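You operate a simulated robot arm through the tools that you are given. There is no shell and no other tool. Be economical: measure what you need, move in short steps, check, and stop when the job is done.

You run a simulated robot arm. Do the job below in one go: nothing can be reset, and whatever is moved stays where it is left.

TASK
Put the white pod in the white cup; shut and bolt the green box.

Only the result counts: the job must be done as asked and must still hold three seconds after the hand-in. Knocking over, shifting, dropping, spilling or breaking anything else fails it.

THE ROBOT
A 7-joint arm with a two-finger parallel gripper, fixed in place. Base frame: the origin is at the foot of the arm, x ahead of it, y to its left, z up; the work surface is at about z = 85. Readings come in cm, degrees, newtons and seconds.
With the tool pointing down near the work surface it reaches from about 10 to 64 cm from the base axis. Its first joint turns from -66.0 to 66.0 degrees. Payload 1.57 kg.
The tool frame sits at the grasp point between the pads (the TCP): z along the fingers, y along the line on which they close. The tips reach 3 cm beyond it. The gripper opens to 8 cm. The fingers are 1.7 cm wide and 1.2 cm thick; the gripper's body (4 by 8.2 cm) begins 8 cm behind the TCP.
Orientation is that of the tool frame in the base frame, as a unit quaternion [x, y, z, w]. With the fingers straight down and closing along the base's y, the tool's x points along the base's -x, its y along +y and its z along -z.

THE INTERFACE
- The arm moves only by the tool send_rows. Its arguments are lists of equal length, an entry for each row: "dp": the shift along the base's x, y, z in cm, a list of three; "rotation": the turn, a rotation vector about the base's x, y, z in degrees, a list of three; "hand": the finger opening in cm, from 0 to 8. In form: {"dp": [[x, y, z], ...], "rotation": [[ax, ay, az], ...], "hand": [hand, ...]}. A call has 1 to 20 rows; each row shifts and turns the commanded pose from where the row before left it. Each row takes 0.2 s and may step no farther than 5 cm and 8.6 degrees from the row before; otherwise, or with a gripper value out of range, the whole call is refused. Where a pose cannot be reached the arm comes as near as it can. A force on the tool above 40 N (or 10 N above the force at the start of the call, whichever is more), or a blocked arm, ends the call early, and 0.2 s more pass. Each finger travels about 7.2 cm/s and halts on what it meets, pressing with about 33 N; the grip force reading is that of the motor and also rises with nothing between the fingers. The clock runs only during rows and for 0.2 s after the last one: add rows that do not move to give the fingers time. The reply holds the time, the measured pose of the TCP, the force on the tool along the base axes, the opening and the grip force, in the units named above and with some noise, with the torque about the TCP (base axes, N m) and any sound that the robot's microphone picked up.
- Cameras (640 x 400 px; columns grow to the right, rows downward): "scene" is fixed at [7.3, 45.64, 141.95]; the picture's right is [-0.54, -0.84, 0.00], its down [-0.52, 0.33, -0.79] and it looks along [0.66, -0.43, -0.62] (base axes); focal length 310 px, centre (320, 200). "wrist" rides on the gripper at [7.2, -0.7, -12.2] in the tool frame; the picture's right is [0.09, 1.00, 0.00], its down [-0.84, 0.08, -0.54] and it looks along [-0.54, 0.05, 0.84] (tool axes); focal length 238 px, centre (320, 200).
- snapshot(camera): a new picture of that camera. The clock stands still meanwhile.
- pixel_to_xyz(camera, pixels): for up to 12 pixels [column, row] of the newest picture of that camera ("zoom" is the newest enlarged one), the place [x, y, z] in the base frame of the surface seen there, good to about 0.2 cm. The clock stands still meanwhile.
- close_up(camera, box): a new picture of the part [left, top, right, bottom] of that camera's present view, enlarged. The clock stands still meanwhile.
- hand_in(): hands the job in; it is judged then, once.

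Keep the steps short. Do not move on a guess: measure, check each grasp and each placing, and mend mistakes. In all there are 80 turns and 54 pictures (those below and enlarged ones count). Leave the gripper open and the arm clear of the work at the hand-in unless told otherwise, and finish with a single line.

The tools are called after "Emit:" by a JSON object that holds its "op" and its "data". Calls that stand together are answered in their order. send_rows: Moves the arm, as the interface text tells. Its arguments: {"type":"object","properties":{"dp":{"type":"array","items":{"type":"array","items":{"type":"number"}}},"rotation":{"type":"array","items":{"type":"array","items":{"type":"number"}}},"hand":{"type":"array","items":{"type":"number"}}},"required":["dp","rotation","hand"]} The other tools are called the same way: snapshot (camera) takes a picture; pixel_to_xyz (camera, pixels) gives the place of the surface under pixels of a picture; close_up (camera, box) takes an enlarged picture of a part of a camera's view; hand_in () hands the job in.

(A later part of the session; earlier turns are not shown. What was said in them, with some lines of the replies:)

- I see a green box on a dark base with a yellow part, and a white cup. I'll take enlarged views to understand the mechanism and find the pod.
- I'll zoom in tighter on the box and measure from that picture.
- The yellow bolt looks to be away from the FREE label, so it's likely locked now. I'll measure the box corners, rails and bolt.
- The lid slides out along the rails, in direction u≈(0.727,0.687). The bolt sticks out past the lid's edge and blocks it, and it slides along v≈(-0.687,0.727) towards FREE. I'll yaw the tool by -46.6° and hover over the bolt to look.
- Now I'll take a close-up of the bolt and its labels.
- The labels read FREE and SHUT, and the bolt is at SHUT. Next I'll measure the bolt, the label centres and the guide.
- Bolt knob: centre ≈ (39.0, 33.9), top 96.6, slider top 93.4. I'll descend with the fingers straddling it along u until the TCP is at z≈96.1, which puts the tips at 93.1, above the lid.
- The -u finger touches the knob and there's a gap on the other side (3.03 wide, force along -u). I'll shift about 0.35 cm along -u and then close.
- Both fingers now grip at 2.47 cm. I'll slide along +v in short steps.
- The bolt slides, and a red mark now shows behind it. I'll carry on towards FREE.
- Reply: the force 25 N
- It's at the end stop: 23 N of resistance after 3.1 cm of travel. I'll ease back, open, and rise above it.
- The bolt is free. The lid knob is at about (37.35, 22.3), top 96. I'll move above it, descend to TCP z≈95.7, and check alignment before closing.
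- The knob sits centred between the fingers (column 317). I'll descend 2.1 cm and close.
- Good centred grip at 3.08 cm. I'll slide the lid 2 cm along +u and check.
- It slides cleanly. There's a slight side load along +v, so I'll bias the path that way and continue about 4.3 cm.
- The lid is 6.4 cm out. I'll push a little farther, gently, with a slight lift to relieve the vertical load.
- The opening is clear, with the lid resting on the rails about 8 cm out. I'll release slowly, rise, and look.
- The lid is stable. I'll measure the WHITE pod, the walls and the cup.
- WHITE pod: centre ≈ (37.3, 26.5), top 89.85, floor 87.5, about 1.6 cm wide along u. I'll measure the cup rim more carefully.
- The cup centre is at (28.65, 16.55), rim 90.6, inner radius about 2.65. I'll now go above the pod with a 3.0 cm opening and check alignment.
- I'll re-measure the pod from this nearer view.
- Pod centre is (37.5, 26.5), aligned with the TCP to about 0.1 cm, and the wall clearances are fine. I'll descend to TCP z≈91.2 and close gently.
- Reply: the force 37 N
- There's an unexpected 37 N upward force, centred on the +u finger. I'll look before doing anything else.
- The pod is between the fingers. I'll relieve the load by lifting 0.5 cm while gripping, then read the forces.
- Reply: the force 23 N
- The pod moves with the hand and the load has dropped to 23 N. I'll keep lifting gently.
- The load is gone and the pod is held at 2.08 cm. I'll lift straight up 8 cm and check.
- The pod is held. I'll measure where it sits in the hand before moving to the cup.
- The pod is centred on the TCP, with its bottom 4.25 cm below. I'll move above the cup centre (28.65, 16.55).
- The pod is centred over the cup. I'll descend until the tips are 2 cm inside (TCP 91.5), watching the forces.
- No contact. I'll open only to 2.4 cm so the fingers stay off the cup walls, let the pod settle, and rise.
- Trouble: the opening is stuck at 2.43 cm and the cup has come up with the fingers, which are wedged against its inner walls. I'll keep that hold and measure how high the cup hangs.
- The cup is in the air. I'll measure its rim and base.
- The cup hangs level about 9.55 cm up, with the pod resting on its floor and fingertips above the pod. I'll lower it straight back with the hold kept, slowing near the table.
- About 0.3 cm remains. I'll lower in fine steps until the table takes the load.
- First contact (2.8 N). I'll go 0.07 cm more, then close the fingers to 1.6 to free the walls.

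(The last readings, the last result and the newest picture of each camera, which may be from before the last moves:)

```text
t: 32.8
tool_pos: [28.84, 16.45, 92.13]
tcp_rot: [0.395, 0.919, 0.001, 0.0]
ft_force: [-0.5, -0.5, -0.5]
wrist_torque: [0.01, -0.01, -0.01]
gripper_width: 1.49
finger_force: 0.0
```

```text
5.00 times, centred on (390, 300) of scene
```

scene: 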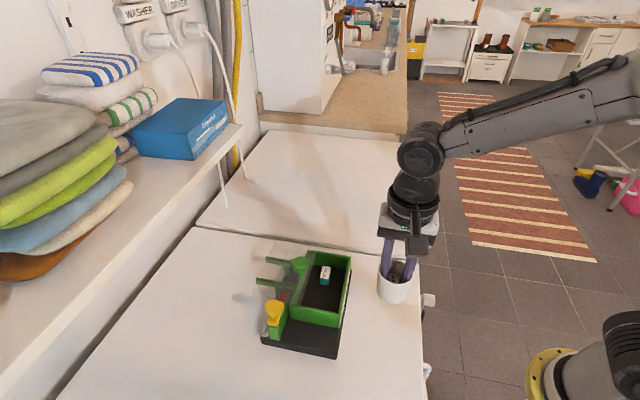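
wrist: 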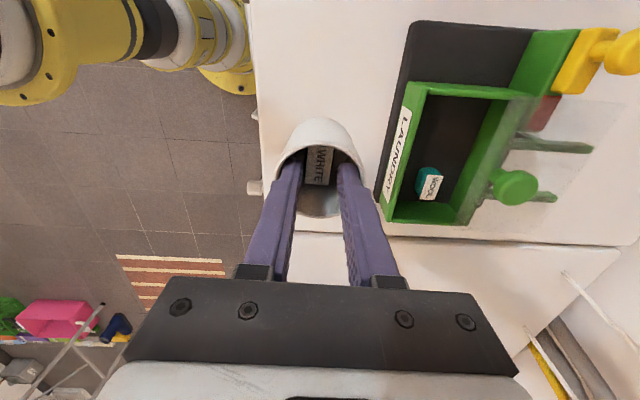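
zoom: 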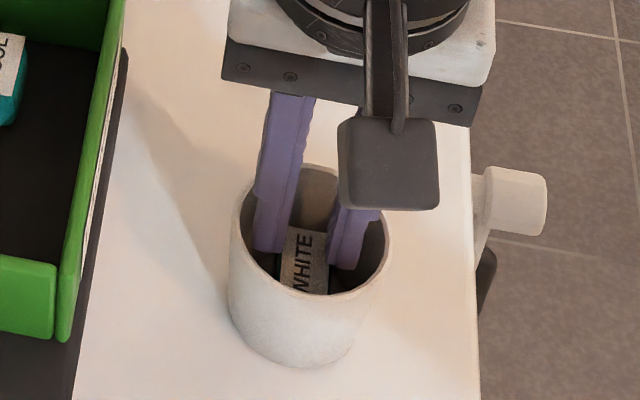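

The fingers are free of the walls and the cup stands. I'll rise with the opening kept small.

Emit:
{"op": "send_rows", "data": {"dp": [[0, 0, 1], [0, 0, 2], [0, 0, 3], [0, 0, 3], [0, 0, 0]], "rotation": [[0, 0, 0], [0, 0, 0], [0, 0, 0], [0, 0, 0], [0, 0, 0]], "hand": [1.5, 1.5, 1.5, 1.5, 1.5]}}

Emit:
{"op": "snapshot", "data": {"camera": "scene"}}

Emit:
{"op": "close_up", "data": {"camera": "scene", "box": [362, 282, 414, 338]}}

Emit:
{"op": "pixel_to_xyz", "data": {"camera": "zoom", "pixels": [[221, 165], [438, 170], [312, 69], [340, 256], [245, 100], [415, 112], [252, 225], [412, 232], [280, 210], [340, 220]]}}

```text
t: 34.0
tool_pos: [28.64, 16.56, 101.29]
tcp_rot: [0.395, 0.919, 0.0, 0.001]
ft_force: [0.5, -0.8, 0.6]
wrist_torque: [0.0, -0.05, 0.03]
gripper_width: 1.5
finger_force: 0.1
```

```text
19 pictures are left
```

scene: 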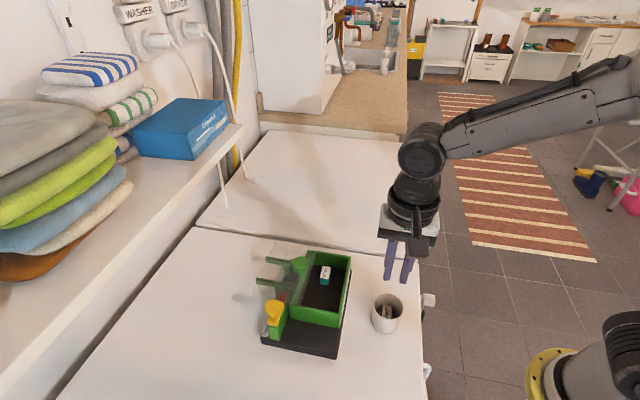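

```text
7.14 times, centred on (388, 310) of scene
```

zoom: 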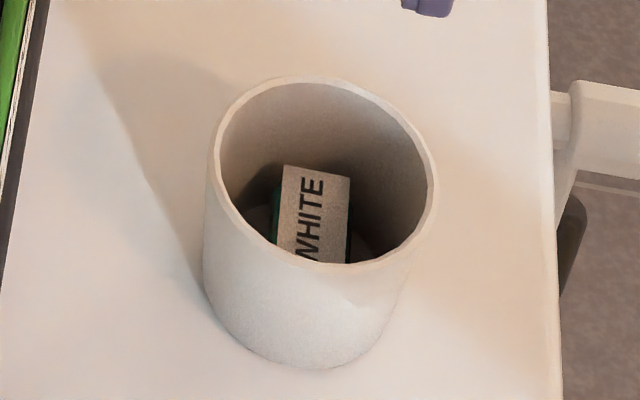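

```text
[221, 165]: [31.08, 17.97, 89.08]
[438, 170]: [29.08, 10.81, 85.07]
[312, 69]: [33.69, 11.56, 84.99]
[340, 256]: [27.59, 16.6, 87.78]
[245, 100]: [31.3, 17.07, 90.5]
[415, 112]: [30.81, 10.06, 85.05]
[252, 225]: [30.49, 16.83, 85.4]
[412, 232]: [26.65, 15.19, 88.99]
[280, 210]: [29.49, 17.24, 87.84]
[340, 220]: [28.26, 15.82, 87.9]
```

The WHITE pod is in the standing cup, which is within about half a centimetre of where it was. Next the lid: I'll move above its knob near (42.9, 27.9) with a 6 cm opening.

Emit:
{"op": "send_rows", "data": {"dp": [[2.85, 2.26, 0.5], [2.85, 2.26, 0], [2.85, 2.26, 0], [2.85, 2.26, 0], [2.85, 2.26, 0], [0, 0, -3], [0, 0, 0]], "rotation": [[0, 0, 0], [0, 0, 0], [0, 0, 0], [0, 0, 0], [0, 0, 0], [0, 0, 0], [0, 0, 0]], "hand": [3, 6, 6, 6, 6, 6, 6]}}

Emit:
{"op": "snapshot", "data": {"camera": "wrist"}}

Emit:
{"op": "pixel_to_xyz", "data": {"camera": "wrist", "pixels": [[318, 175], [318, 160], [318, 185], [300, 175], [335, 175]]}}

```text
t: 35.6
tool_pos: [42.88, 27.89, 98.7]
tcp_rot: [0.396, 0.918, 0.0, 0.0]
ft_force: [0.4, 0.7, -0.9]
wrist_torque: [-0.01, 0.01, -0.01]
gripper_width: 5.97
finger_force: 0.1
```

```text
17 pictures are left
```

wrist: 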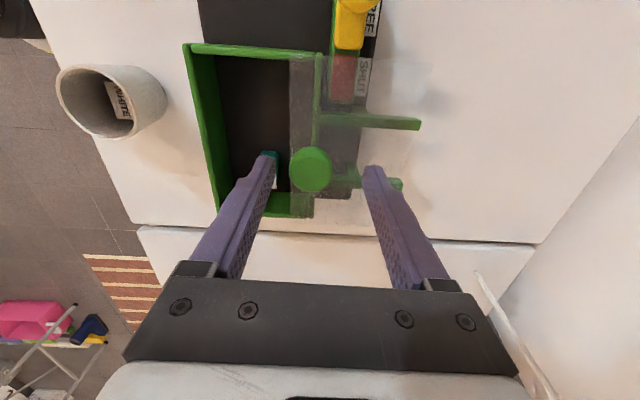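

```text
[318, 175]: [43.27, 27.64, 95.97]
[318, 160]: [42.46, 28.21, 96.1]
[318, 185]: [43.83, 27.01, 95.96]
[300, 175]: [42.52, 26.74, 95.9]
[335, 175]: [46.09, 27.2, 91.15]
```

The lid knob is centred at about (42.7, 27.5), so I'll adjust, descend to 95.75, and close.

Emit:
{"op": "send_rows", "data": {"dp": [[-0.2, -0.35, -1.5], [0, 0, -1.4], [0, 0, 0], [0, 0, 0], [0, 0, 0], [0, 0, 0], [0, 0, 0]], "rotation": [[0, 0, 0], [0, 0, 0], [0, 0, 0], [0, 0, 0], [0, 0, 0], [0, 0, 0], [0, 0, 0]], "hand": [6, 6, 4.5, 3.5, 3.0, 2.5, 2.0]}}

```text
t: 37.2
tool_pos: [42.81, 27.31, 95.68]
tcp_rot: [0.396, 0.918, 0.0, 0.0]
ft_force: [0.3, -0.8, 0.5]
wrist_torque: [0.0, -0.02, -0.08]
gripper_width: 3.13
finger_force: 33.2
```

Gripped at 3.13 cm. I'll slide the lid back along -u by 6 cm first.

Emit:
{"op": "send_rows", "data": {"dp": [[-0.36, -0.35, 0], [-0.36, -0.35, 0], [-0.36, -0.35, 0], [-0.36, -0.35, 0], [-0.36, -0.35, 0], [-0.36, -0.35, 0], [-0.36, -0.35, 0], [-0.36, -0.35, 0], [-0.36, -0.35, 0], [-0.36, -0.35, 0], [-0.36, -0.35, 0], [-0.36, -0.35, 0], [0, 0, 0]], "rotation": [[0, 0, 0], [0, 0, 0], [0, 0, 0], [0, 0, 0], [0, 0, 0], [0, 0, 0], [0, 0, 0], [0, 0, 0], [0, 0, 0], [0, 0, 0], [0, 0, 0], [0, 0, 0], [0, 0, 0]], "hand": [2, 2, 2, 2, 2, 2, 2, 2, 2, 2, 2, 2, 2]}}

Emit:
{"op": "close_up", "data": {"camera": "scene", "box": [240, 230, 420, 370]}}

```text
t: 40.0
tool_pos: [38.51, 23.1, 95.84]
tcp_rot: [0.396, 0.918, 0.0, 0.002]
ft_force: [12.7, -14.2, 0.5]
wrist_torque: [0.08, -0.03, -0.08]
gripper_width: 3.08
finger_force: 32.7
```

```text
2.86 times, centred on (330, 300) of scene
```

zoom: 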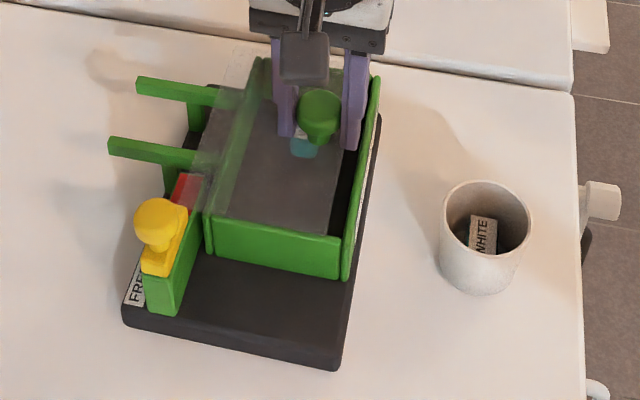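

The lid is nearly shut, with a side load along -v. I'll relieve that and continue about 1.5 cm until it seats.

Emit:
{"op": "send_rows", "data": {"dp": [[-0.1, -0.48, 0], [-0.3, -0.28, 0], [-0.3, -0.28, 0], [-0.22, -0.21, 0], [0, 0, 0]], "rotation": [[0, 0, 0], [0, 0, 0], [0, 0, 0], [0, 0, 0], [0, 0, 0]], "hand": [2, 2, 2, 2, 2]}}

```text
t: 41.2
tool_pos: [37.5, 22.1, 95.68]
tcp_rot: [0.395, 0.919, 0.0, -0.002]
ft_force: [-8.2, 8.2, 3.3]
wrist_torque: [0.17, 0.19, 0.06]
gripper_width: 3.08
finger_force: 33.2
```

That's within 0.1 cm of the original closed position. I'll press on gently to the stop.

Emit:
{"op": "send_rows", "data": {"dp": [[-0.2, -0.05, 0], [-0.1, -0.1, 0], [0, 0, 0]], "rotation": [[0, 0, 0], [0, 0, 0], [0, 0, 0]], "hand": [2, 2, 2]}}

Emit:
{"op": "close_up", "data": {"camera": "scene", "box": [250, 243, 362, 363]}}

```text
t: 42.0
tool_pos: [37.42, 21.91, 95.66]
tcp_rot: [0.396, 0.918, 0.002, 0.002]
ft_force: [8.0, 20.0, 0.6]
wrist_torque: [0.35, -0.09, -0.06]
gripper_width: 3.12
finger_force: 33.2
```

```text
3.33 times, centred on (306, 303) of scene
```

zoom: 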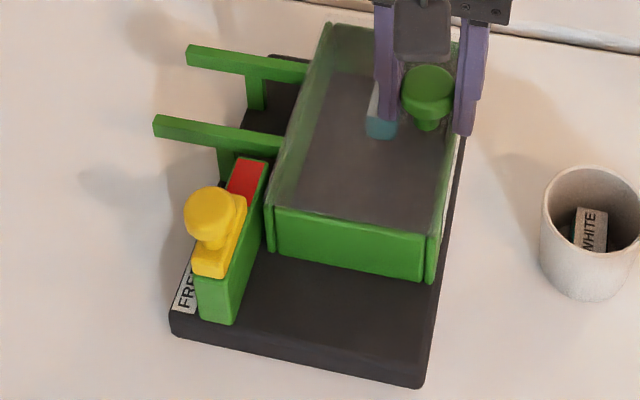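

The lid is at its stop (20 N), matching the original picture. I'll release and rise.

Emit:
{"op": "send_rows", "data": {"dp": [[0, 0, 0], [0, 0, 0], [0, 0, 0], [0, 0, 3], [0, 0, 4], [0, 0, 4], [-0.2, 4.6, 0], [-0.2, 4.6, 0], [-0.2, 4.5, 0], [0, 0, -4], [0, 0, -3], [0, 0, 0]], "rotation": [[0, 0, 0], [0, 0, 0], [0, 0, 0], [0, 0, 0], [0, 0, 0], [0, 0, 0], [0, 0, 0], [0, 0, 0], [0, 0, 0], [0, 0, 0], [0, 0, 0], [0, 0, 0]], "hand": [4, 5, 6, 6, 6, 6, 6, 6, 6, 6, 6, 6]}}

Emit:
{"op": "snapshot", "data": {"camera": "wrist"}}

Emit:
{"op": "pixel_to_xyz", "data": {"camera": "wrist", "pixels": [[318, 175], [318, 165], [318, 185], [305, 175], [331, 175]]}}

```text
t: 44.6
tool_pos: [36.6, 35.49, 99.53]
tcp_rot: [0.396, 0.918, -0.001, 0.0]
ft_force: [-0.5, 0.3, 0.2]
wrist_torque: [0.0, -0.03, 0.0]
gripper_width: 6.0
finger_force: 0.0
```

```text
14 pictures are left
```

wrist: 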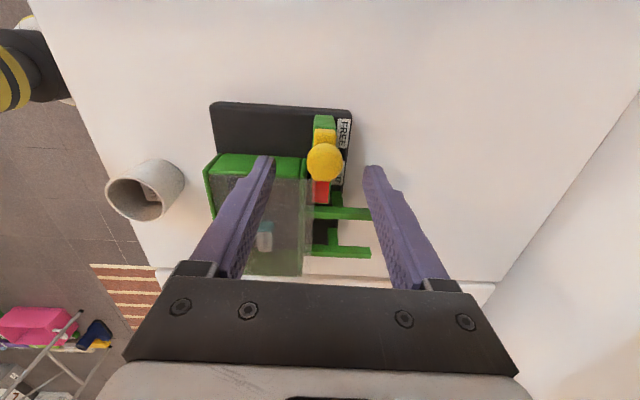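

```text
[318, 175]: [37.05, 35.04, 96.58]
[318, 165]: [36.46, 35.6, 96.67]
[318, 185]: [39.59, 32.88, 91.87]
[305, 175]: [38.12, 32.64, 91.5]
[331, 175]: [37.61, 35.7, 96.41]
```

The bolt knob is centred at about (36.55, 36.0), so I'll align, descend to 96.2, and close.

Emit:
{"op": "send_rows", "data": {"dp": [[0.0, 0.47, -1.8], [0, 0, -1.5], [0, 0, 0], [0, 0, 0], [0, 0, 0], [0, 0, 0], [0, 0, 0]], "rotation": [[0, 0, 0], [0, 0, 0], [0, 0, 0], [0, 0, 0], [0, 0, 0], [0, 0, 0], [0, 0, 0]], "hand": [6, 6, 4.5, 3.5, 2.8, 2.3, 2.0]}}

```text
t: 46.2
tool_pos: [36.64, 35.88, 96.25]
tcp_rot: [0.396, 0.918, 0.001, 0.0]
ft_force: [2.6, 2.9, 0.7]
wrist_torque: [0.01, -0.04, -0.02]
gripper_width: 2.43
finger_force: 32.4
```

Gripped at 2.43 cm. I'll slide along -v towards SHUT, about 3 cm.

Emit:
{"op": "send_rows", "data": {"dp": [[0.34, -0.36, 0], [0.34, -0.36, 0], [0.34, -0.36, 0], [0.34, -0.36, 0], [0.34, -0.36, 0], [0.34, -0.36, 0], [0, 0, 0]], "rotation": [[0, 0, 0], [0, 0, 0], [0, 0, 0], [0, 0, 0], [0, 0, 0], [0, 0, 0], [0, 0, 0]], "hand": [2, 2, 2, 2, 2, 2, 2]}}

```text
t: 47.8
tool_pos: [38.74, 33.68, 96.52]
tcp_rot: [0.396, 0.918, -0.001, 0.0]
ft_force: [-1.1, -0.9, 0.3]
wrist_torque: [0.0, 0.01, -0.04]
gripper_width: 2.01
finger_force: 0.0
```

The opening reads 2.01 with no force, so the grip slipped. I'll look.

Emit:
{"op": "snapshot", "data": {"camera": "wrist"}}

Emit:
{"op": "close_up", "data": {"camera": "scene", "box": [250, 243, 362, 363]}}

```text
13 pictures are left
```

wrist: 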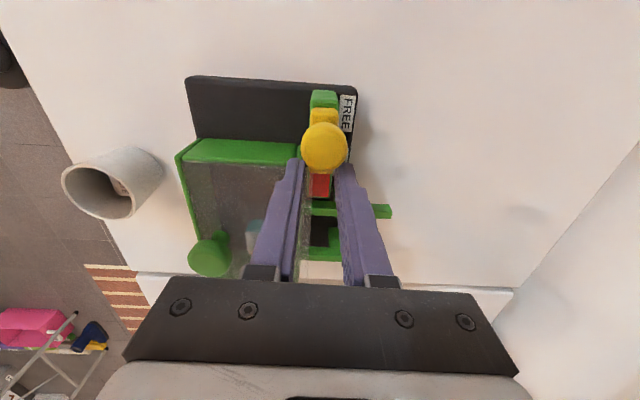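

```text
3.33 times, centred on (306, 303) of scene
```

zoom: 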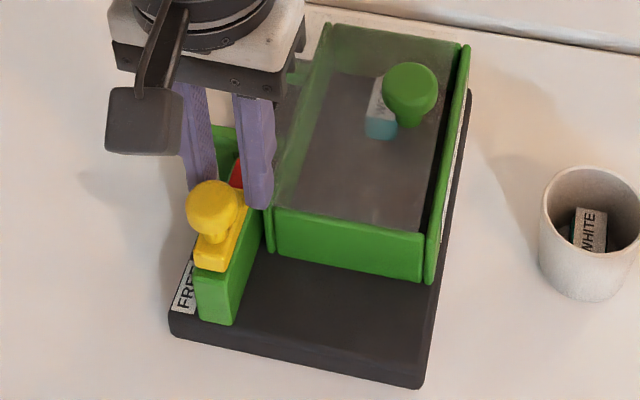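

The bolt stayed near FREE, and the lid now shows a thin gap on its -u side (zoom column ~440), so it isn't fully shut. I'll open, rise, and examine both.

Emit:
{"op": "send_rows", "data": {"dp": [[0, 0, 0], [0, 0, 2], [0, 0, 4], [0, 0, 4], [0, 0, 0]], "rotation": [[0, 0, 0], [0, 0, 0], [0, 0, 0], [0, 0, 0], [0, 0, 0]], "hand": [3, 4, 6, 6, 6]}}

Emit:
{"op": "close_up", "data": {"camera": "wrist", "box": [225, 45, 385, 210]}}

Emit:
{"op": "pixel_to_xyz", "data": {"camera": "zoom", "pixels": [[366, 150], [366, 120], [366, 135], [345, 135], [388, 135], [335, 200], [330, 300], [180, 200]]}}

```text
t: 49.0
tool_pos: [38.58, 33.83, 106.49]
tcp_rot: [0.396, 0.918, 0.0, 0.0]
ft_force: [1.0, 0.2, 0.0]
wrist_torque: [0.0, 0.04, -0.02]
gripper_width: 5.99
finger_force: 0.0
```

```text
2.42 times, centred on (305, 128) of wrist
```

zoom: 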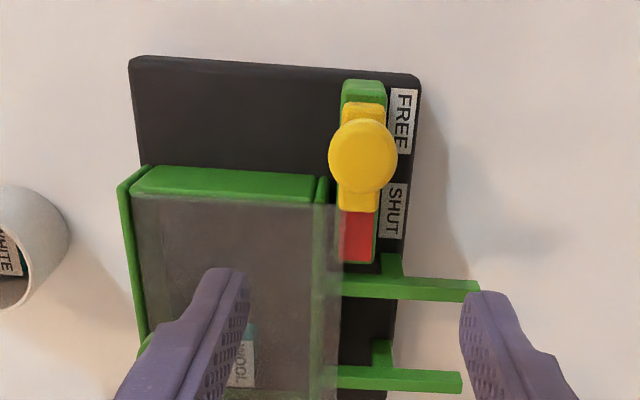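

```text
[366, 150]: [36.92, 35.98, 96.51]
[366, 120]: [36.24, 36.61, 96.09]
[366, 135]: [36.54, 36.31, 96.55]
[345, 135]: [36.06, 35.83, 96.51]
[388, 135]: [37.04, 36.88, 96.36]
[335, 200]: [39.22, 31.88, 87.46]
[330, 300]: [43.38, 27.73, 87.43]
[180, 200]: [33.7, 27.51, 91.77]
```

The lid rebounded about 0.7 cm when I let go under load, so it blocks the bolt's nose. I'll re-close it and relax the preload before releasing. First, above the lid knob.

Emit:
{"op": "send_rows", "data": {"dp": [[-0.2, -3.8, 0], [-0.2, -3.8, 0], [-0.3, -3.6, 0], [0, 0, -4], [0, 0, -4], [0, 0, 0]], "rotation": [[0, 0, 0], [0, 0, 0], [0, 0, 0], [0, 0, 0], [0, 0, 0], [0, 0, 0]], "hand": [6, 6, 6, 6, 6, 6]}}

Emit:
{"op": "snapshot", "data": {"camera": "wrist"}}

Emit:
{"op": "pixel_to_xyz", "data": {"camera": "wrist", "pixels": [[318, 175], [318, 165], [318, 185], [305, 175], [331, 175]]}}

```text
t: 50.4
tool_pos: [37.98, 22.58, 98.49]
tcp_rot: [0.395, 0.919, 0.0, 0.0]
ft_force: [-0.2, 0.4, -0.8]
wrist_torque: [-0.02, -0.03, 0.0]
gripper_width: 6.0
finger_force: 0.0
```

```text
10 pictures are left
```

wrist: 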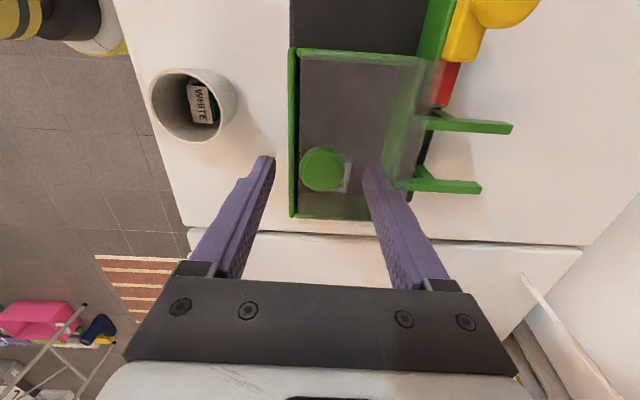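

```text
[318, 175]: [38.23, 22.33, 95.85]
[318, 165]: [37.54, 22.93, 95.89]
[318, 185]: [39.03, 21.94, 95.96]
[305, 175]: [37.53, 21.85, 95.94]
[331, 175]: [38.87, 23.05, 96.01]
```

The knob is at (38.05, 22.8). I'll descend and grip.

Emit:
{"op": "send_rows", "data": {"dp": [[0.05, 0.2, -1.5], [0, 0, -1.25], [0, 0, 0], [0, 0, 0], [0, 0, 0], [0, 0, 0], [0, 0, 0]], "rotation": [[0, 0, 0], [0, 0, 0], [0, 0, 0], [0, 0, 0], [0, 0, 0], [0, 0, 0], [0, 0, 0]], "hand": [6, 6, 4.5, 3.6, 3.2, 2.8, 2.5]}}

Emit:
{"op": "send_rows", "data": {"dp": [[-0.22, -0.21, 0], [-0.2, -0.19, 0], [-0.15, -0.14, 0], [0, 0, 0]], "rotation": [[0, 0, 0], [0, 0, 0], [0, 0, 0], [0, 0, 0]], "hand": [2.5, 2.5, 2.5, 2.5]}}

```text
t: 52.0
tool_pos: [38.0, 22.63, 95.65]
tcp_rot: [0.395, 0.919, 0.001, 0.001]
ft_force: [0.0, -0.7, 0.0]
wrist_torque: [0.01, -0.01, 0.02]
gripper_width: 3.1
finger_force: 33.1
```

```text
t: 53.0
tool_pos: [37.52, 22.22, 95.83]
tcp_rot: [0.395, 0.919, 0.001, 0.002]
ft_force: [5.8, -4.7, 5.0]
wrist_torque: [0.0, 0.05, -0.06]
gripper_width: 3.09
finger_force: 32.8
```

About 0.2 cm is left. I'll continue in small steps.

Emit:
{"op": "send_rows", "data": {"dp": [[-0.08, -0.08, 0], [-0.07, -0.07, 0], [0, 0, 0]], "rotation": [[0, 0, 0], [0, 0, 0], [0, 0, 0]], "hand": [2.5, 2.5, 2.5]}}

Emit:
{"op": "send_rows", "data": {"dp": [[-0.06, -0.06, 0], [0, 0, 0]], "rotation": [[0, 0, 0], [0, 0, 0]], "hand": [2.5, 2.5]}}

```text
t: 53.8
tool_pos: [37.36, 21.97, 95.74]
tcp_rot: [0.396, 0.918, 0.001, 0.001]
ft_force: [7.3, -7.8, 12.5]
wrist_torque: [-0.12, -0.09, 0.01]
gripper_width: 3.08
finger_force: 32.7
```

```text
t: 54.4
tool_pos: [37.37, 22.07, 95.75]
tcp_rot: [0.396, 0.918, 0.001, 0.001]
ft_force: [11.8, -9.1, 15.0]
wrist_torque: [-0.14, -0.11, -0.03]
gripper_width: 3.13
finger_force: 33.2
```

It's at the closed position. I'll relieve the side and vertical loads before letting go.

Emit:
{"op": "send_rows", "data": {"dp": [[0.1, -0.13, 0.1], [0.0, 0.0, 0.08], [0, 0, 0]], "rotation": [[0, 0, 0], [0, 0, 0], [0, 0, 0]], "hand": [2.5, 2.5, 2.5]}}

```text
t: 55.2
tool_pos: [37.27, 22.13, 95.84]
tcp_rot: [0.396, 0.918, 0.0, -0.001]
ft_force: [13.5, 9.2, -0.2]
wrist_torque: [-0.01, -0.25, 0.12]
gripper_width: 3.08
finger_force: 33.6
```

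16 N along +u now, so it's seated at the stop. I'll ease back slightly to bleed off the preload.

Emit:
{"op": "send_rows", "data": {"dp": [[0.07, 0.065, 0], [0, 0, 0]], "rotation": [[0, 0, 0], [0, 0, 0]], "hand": [2.5, 2.5]}}

```text
t: 55.8
tool_pos: [37.21, 21.94, 95.85]
tcp_rot: [0.397, 0.918, 0.0, -0.001]
ft_force: [7.1, 11.5, -0.1]
wrist_torque: [0.26, 0.05, -0.06]
gripper_width: 3.11
finger_force: 32.3
```

Emit:
{"op": "send_rows", "data": {"dp": [[0.05, 0.06, 0], [0, 0, 0]], "rotation": [[0, 0, 0], [0, 0, 0]], "hand": [2.5, 2.5]}}

```text
t: 56.4
tool_pos: [37.37, 21.97, 95.72]
tcp_rot: [0.396, 0.918, -0.002, -0.001]
ft_force: [-1.3, 6.9, 0.1]
wrist_torque: [0.08, 0.17, -0.02]
gripper_width: 3.09
finger_force: 32.6
```

The preload is down to about 4 N. I'll release gradually and rise straight up.

Emit:
{"op": "send_rows", "data": {"dp": [[0, 0, 0], [0, 0, 0], [0, 0, 0], [0, 0, 0], [0, 0, 0], [0, 0, 2], [0, 0, 4], [0, 0, 4], [0, 0, 0]], "rotation": [[0, 0, 0], [0, 0, 0], [0, 0, 0], [0, 0, 0], [0, 0, 0], [0, 0, 0], [0, 0, 0], [0, 0, 0], [0, 0, 0]], "hand": [3.0, 3.2, 3.5, 4, 5, 5, 5, 5, 5]}}

Emit:
{"op": "close_up", "data": {"camera": "scene", "box": [250, 243, 362, 363]}}

```text
t: 58.4
tool_pos: [37.53, 21.82, 106.01]
tcp_rot: [0.396, 0.918, 0.0, 0.0]
ft_force: [0.3, 0.3, 0.5]
wrist_torque: [-0.02, -0.01, 0.0]
gripper_width: 5.01
finger_force: 0.0
```

```text
3.33 times, centred on (306, 303) of scene
```

zoom: 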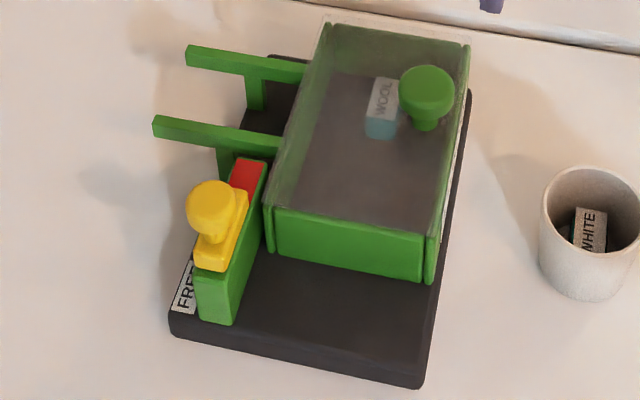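

The lid is shut flush, and the knob is back at zoom (427, 85). Now the bolt: knob at (36.9, 35.75).

Emit:
{"op": "send_rows", "data": {"dp": [[-0.2, 4.6, 0], [-0.2, 4.6, 0], [-0.22, 4.7, 0], [0, 0, -4], [0, 0, -4], [0, 0, -1.9], [0, 0, 0], [0, 0, 0], [0, 0, 0], [0, 0, 0], [0, 0, 0]], "rotation": [[0, 0, 0], [0, 0, 0], [0, 0, 0], [0, 0, 0], [0, 0, 0], [0, 0, 0], [0, 0, 0], [0, 0, 0], [0, 0, 0], [0, 0, 0], [0, 0, 0]], "hand": [5, 5, 5, 5, 5, 5, 4, 3.3, 2.7, 2.3, 2.0]}}

```text
t: 60.8
tool_pos: [37.02, 35.89, 95.81]
tcp_rot: [0.395, 0.919, -0.001, -0.001]
ft_force: [-7.7, -8.2, 1.4]
wrist_torque: [-0.04, 0.05, -0.01]
gripper_width: 2.98
finger_force: 5.4
```

Same one-sided contact as the first time. I'll shift 0.3 cm along -u and close.

Emit:
{"op": "send_rows", "data": {"dp": [[-0.22, -0.22, 0], [0, 0, 0], [0, 0, 0], [0, 0, 0]], "rotation": [[0, 0, 0], [0, 0, 0], [0, 0, 0], [0, 0, 0]], "hand": [3.0, 2.5, 2.0, 2.0]}}

Emit:
{"op": "send_rows", "data": {"dp": [[0.24, -0.25, 0], [0.24, -0.25, 0], [0.24, -0.25, 0], [0.24, -0.25, 0], [0, 0, 0]], "rotation": [[0, 0, 0], [0, 0, 0], [0, 0, 0], [0, 0, 0], [0, 0, 0]], "hand": [2, 2, 2, 2, 2]}}

```text
t: 61.8
tool_pos: [36.79, 35.82, 95.92]
tcp_rot: [0.396, 0.918, 0.002, 0.001]
ft_force: [-1.4, -1.1, 1.8]
wrist_torque: [0.0, 0.03, -0.01]
gripper_width: 2.44
finger_force: 33.0
```

```text
t: 63.0
tool_pos: [37.65, 34.77, 95.98]
tcp_rot: [0.396, 0.918, 0.001, 0.001]
ft_force: [10.4, 10.1, -0.8]
wrist_torque: [0.13, 0.06, 0.05]
gripper_width: 2.44
finger_force: 32.6
```

The bolt is moving and still gripped. There's a side load along +u, so I'll correct slightly and continue.

Emit:
{"op": "send_rows", "data": {"dp": [[0.32, -0.17, 0], [0.24, -0.25, 0], [0.24, -0.25, 0], [0.22, -0.23, 0], [0, 0, 0]], "rotation": [[0, 0, 0], [0, 0, 0], [0, 0, 0], [0, 0, 0], [0, 0, 0]], "hand": [2, 2, 2, 2, 2]}}

Emit:
{"op": "close_up", "data": {"camera": "scene", "box": [250, 243, 362, 363]}}

```text
t: 64.2
tool_pos: [38.64, 33.9, 96.03]
tcp_rot: [0.395, 0.918, -0.001, -0.001]
ft_force: [4.9, 11.0, -0.5]
wrist_torque: [-0.04, -0.06, 0.07]
gripper_width: 2.43
finger_force: 33.1
```

```text
3.33 times, centred on (306, 303) of scene
```

zoom: 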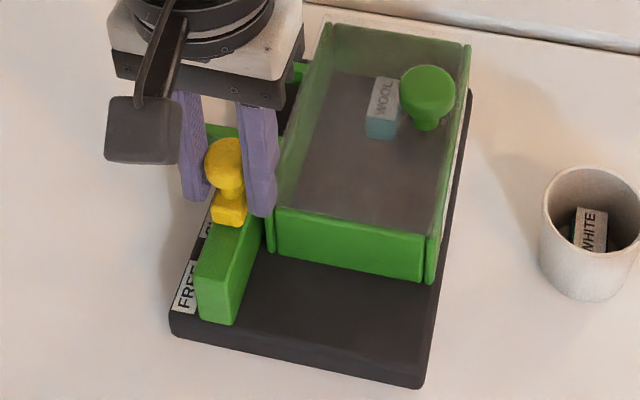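

Nearly at SHUT. I'll push the last 0.3–0.4 cm to the end stop.

Emit:
{"op": "send_rows", "data": {"dp": [[0.18, -0.15, 0], [0.12, -0.13, 0], [0.07, -0.07, 0], [0, 0, 0]], "rotation": [[0, 0, 0], [0, 0, 0], [0, 0, 0], [0, 0, 0]], "hand": [2, 2, 2, 2]}}

```text
t: 65.2
tool_pos: [38.8, 33.8, 96.04]
tcp_rot: [0.395, 0.919, 0.001, -0.002]
ft_force: [-15.3, 21.4, 1.1]
wrist_torque: [0.14, 0.07, -0.01]
gripper_width: 2.47
finger_force: 32.7
```

It's at the end stop (26 N). I'll bleed off the preload before releasing.

Emit:
{"op": "send_rows", "data": {"dp": [[-0.07, 0.08, 0], [-0.04, 0.05, 0], [0, 0, 0]], "rotation": [[0, 0, 0], [0, 0, 0], [0, 0, 0]], "hand": [2, 2, 2]}}

```text
t: 66.0
tool_pos: [38.88, 33.69, 96.03]
tcp_rot: [0.397, 0.918, 0.0, -0.002]
ft_force: [-11.6, 16.0, -0.4]
wrist_torque: [0.29, 0.27, -0.02]
gripper_width: 2.44
finger_force: 33.4
```

Emit:
{"op": "send_rows", "data": {"dp": [[-0.08, 0.1, 0], [-0.04, 0.05, 0], [0, 0, 0]], "rotation": [[0, 0, 0], [0, 0, 0], [0, 0, 0]], "hand": [2, 2, 2]}}

```text
t: 66.8
tool_pos: [38.82, 33.75, 95.96]
tcp_rot: [0.397, 0.918, 0.001, 0.0]
ft_force: [-4.9, 11.2, 0.7]
wrist_torque: [0.45, 0.45, -0.06]
gripper_width: 2.46
finger_force: 33.4
```

Emit:
{"op": "send_rows", "data": {"dp": [[-0.06, 0.06, 0], [0, 0, 0], [0, 0, 0], [0, 0, 0], [0, 0, 0], [0, 0, 0], [0, 0, 2], [0, 0, 4], [0, 0, 4], [0, 0, 4], [0, 0, 0]], "rotation": [[0, 0, 0], [0, 0, 0], [0, 0, 0], [0, 0, 0], [0, 0, 0], [0, 0, 0], [0, 0, 0], [0, 0, 0], [0, 0, 0], [0, 0, 0], [0, 0, 0]], "hand": [2.2, 2.6, 3, 3.5, 4.5, 5, 5, 5, 6, 8, 8]}}

Emit:
{"op": "close_up", "data": {"camera": "scene", "box": [250, 243, 362, 363]}}

Emit:
{"op": "close_up", "data": {"camera": "wrist", "box": [225, 55, 385, 220]}}

```text
t: 69.2
tool_pos: [38.74, 33.79, 110.19]
tcp_rot: [0.395, 0.918, 0.0, 0.0]
ft_force: [0.6, 0.6, 0.2]
wrist_torque: [0.02, -0.02, 0.01]
gripper_width: 8.0
finger_force: 0.1
```

```text
3.33 times, centred on (306, 303) of scene
```

zoom: 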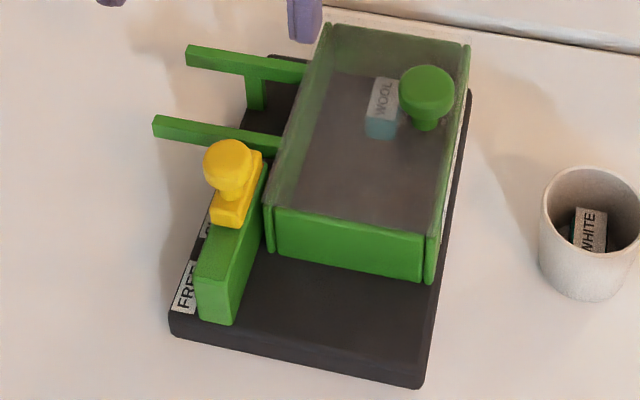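

```text
2.42 times, centred on (305, 138) of wrist
```

zoom: 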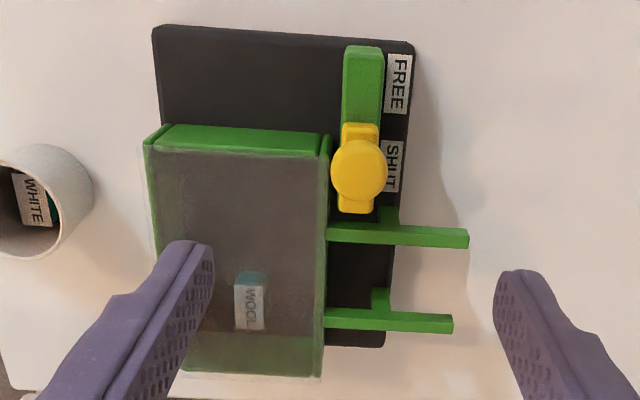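

The lid and bolt match their original shut state, and WHITE is in the cup. I'll raise the arm clear.

Emit:
{"op": "send_rows", "data": {"dp": [[-1, -1, 4], [-1, -1, 4], [-1, -1, 4], [0, 0, 0]], "rotation": [[0, 0, 0], [0, 0, 0], [0, 0, 0], [0, 0, 0]], "hand": [8, 8, 8, 8]}}

Emit:
{"op": "snapshot", "data": {"camera": "scene"}}

```text
t: 70.2
tool_pos: [35.54, 30.78, 122.23]
tcp_rot: [0.396, 0.918, -0.001, 0.001]
ft_force: [0.1, 0.5, -0.3]
wrist_torque: [-0.02, 0.0, -0.02]
gripper_width: 8.02
finger_force: 0.0
```

```text
5 pictures are left
```

scene: 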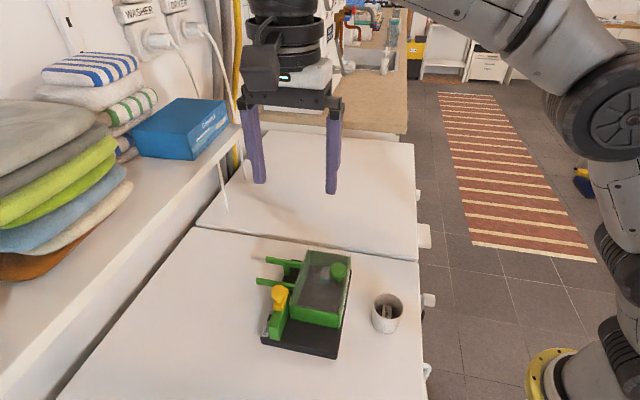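

Everything is in place, so I'm handing in.

Emit:
{"op": "hand_in", "data": {}}

```text
The job is handed in.
```

The white pod is in the white cup and the green box is shut and bolted, but the cup stuck to the fingers and was lifted about 9.5 cm, then set back roughly 0.5 cm from where it stood.
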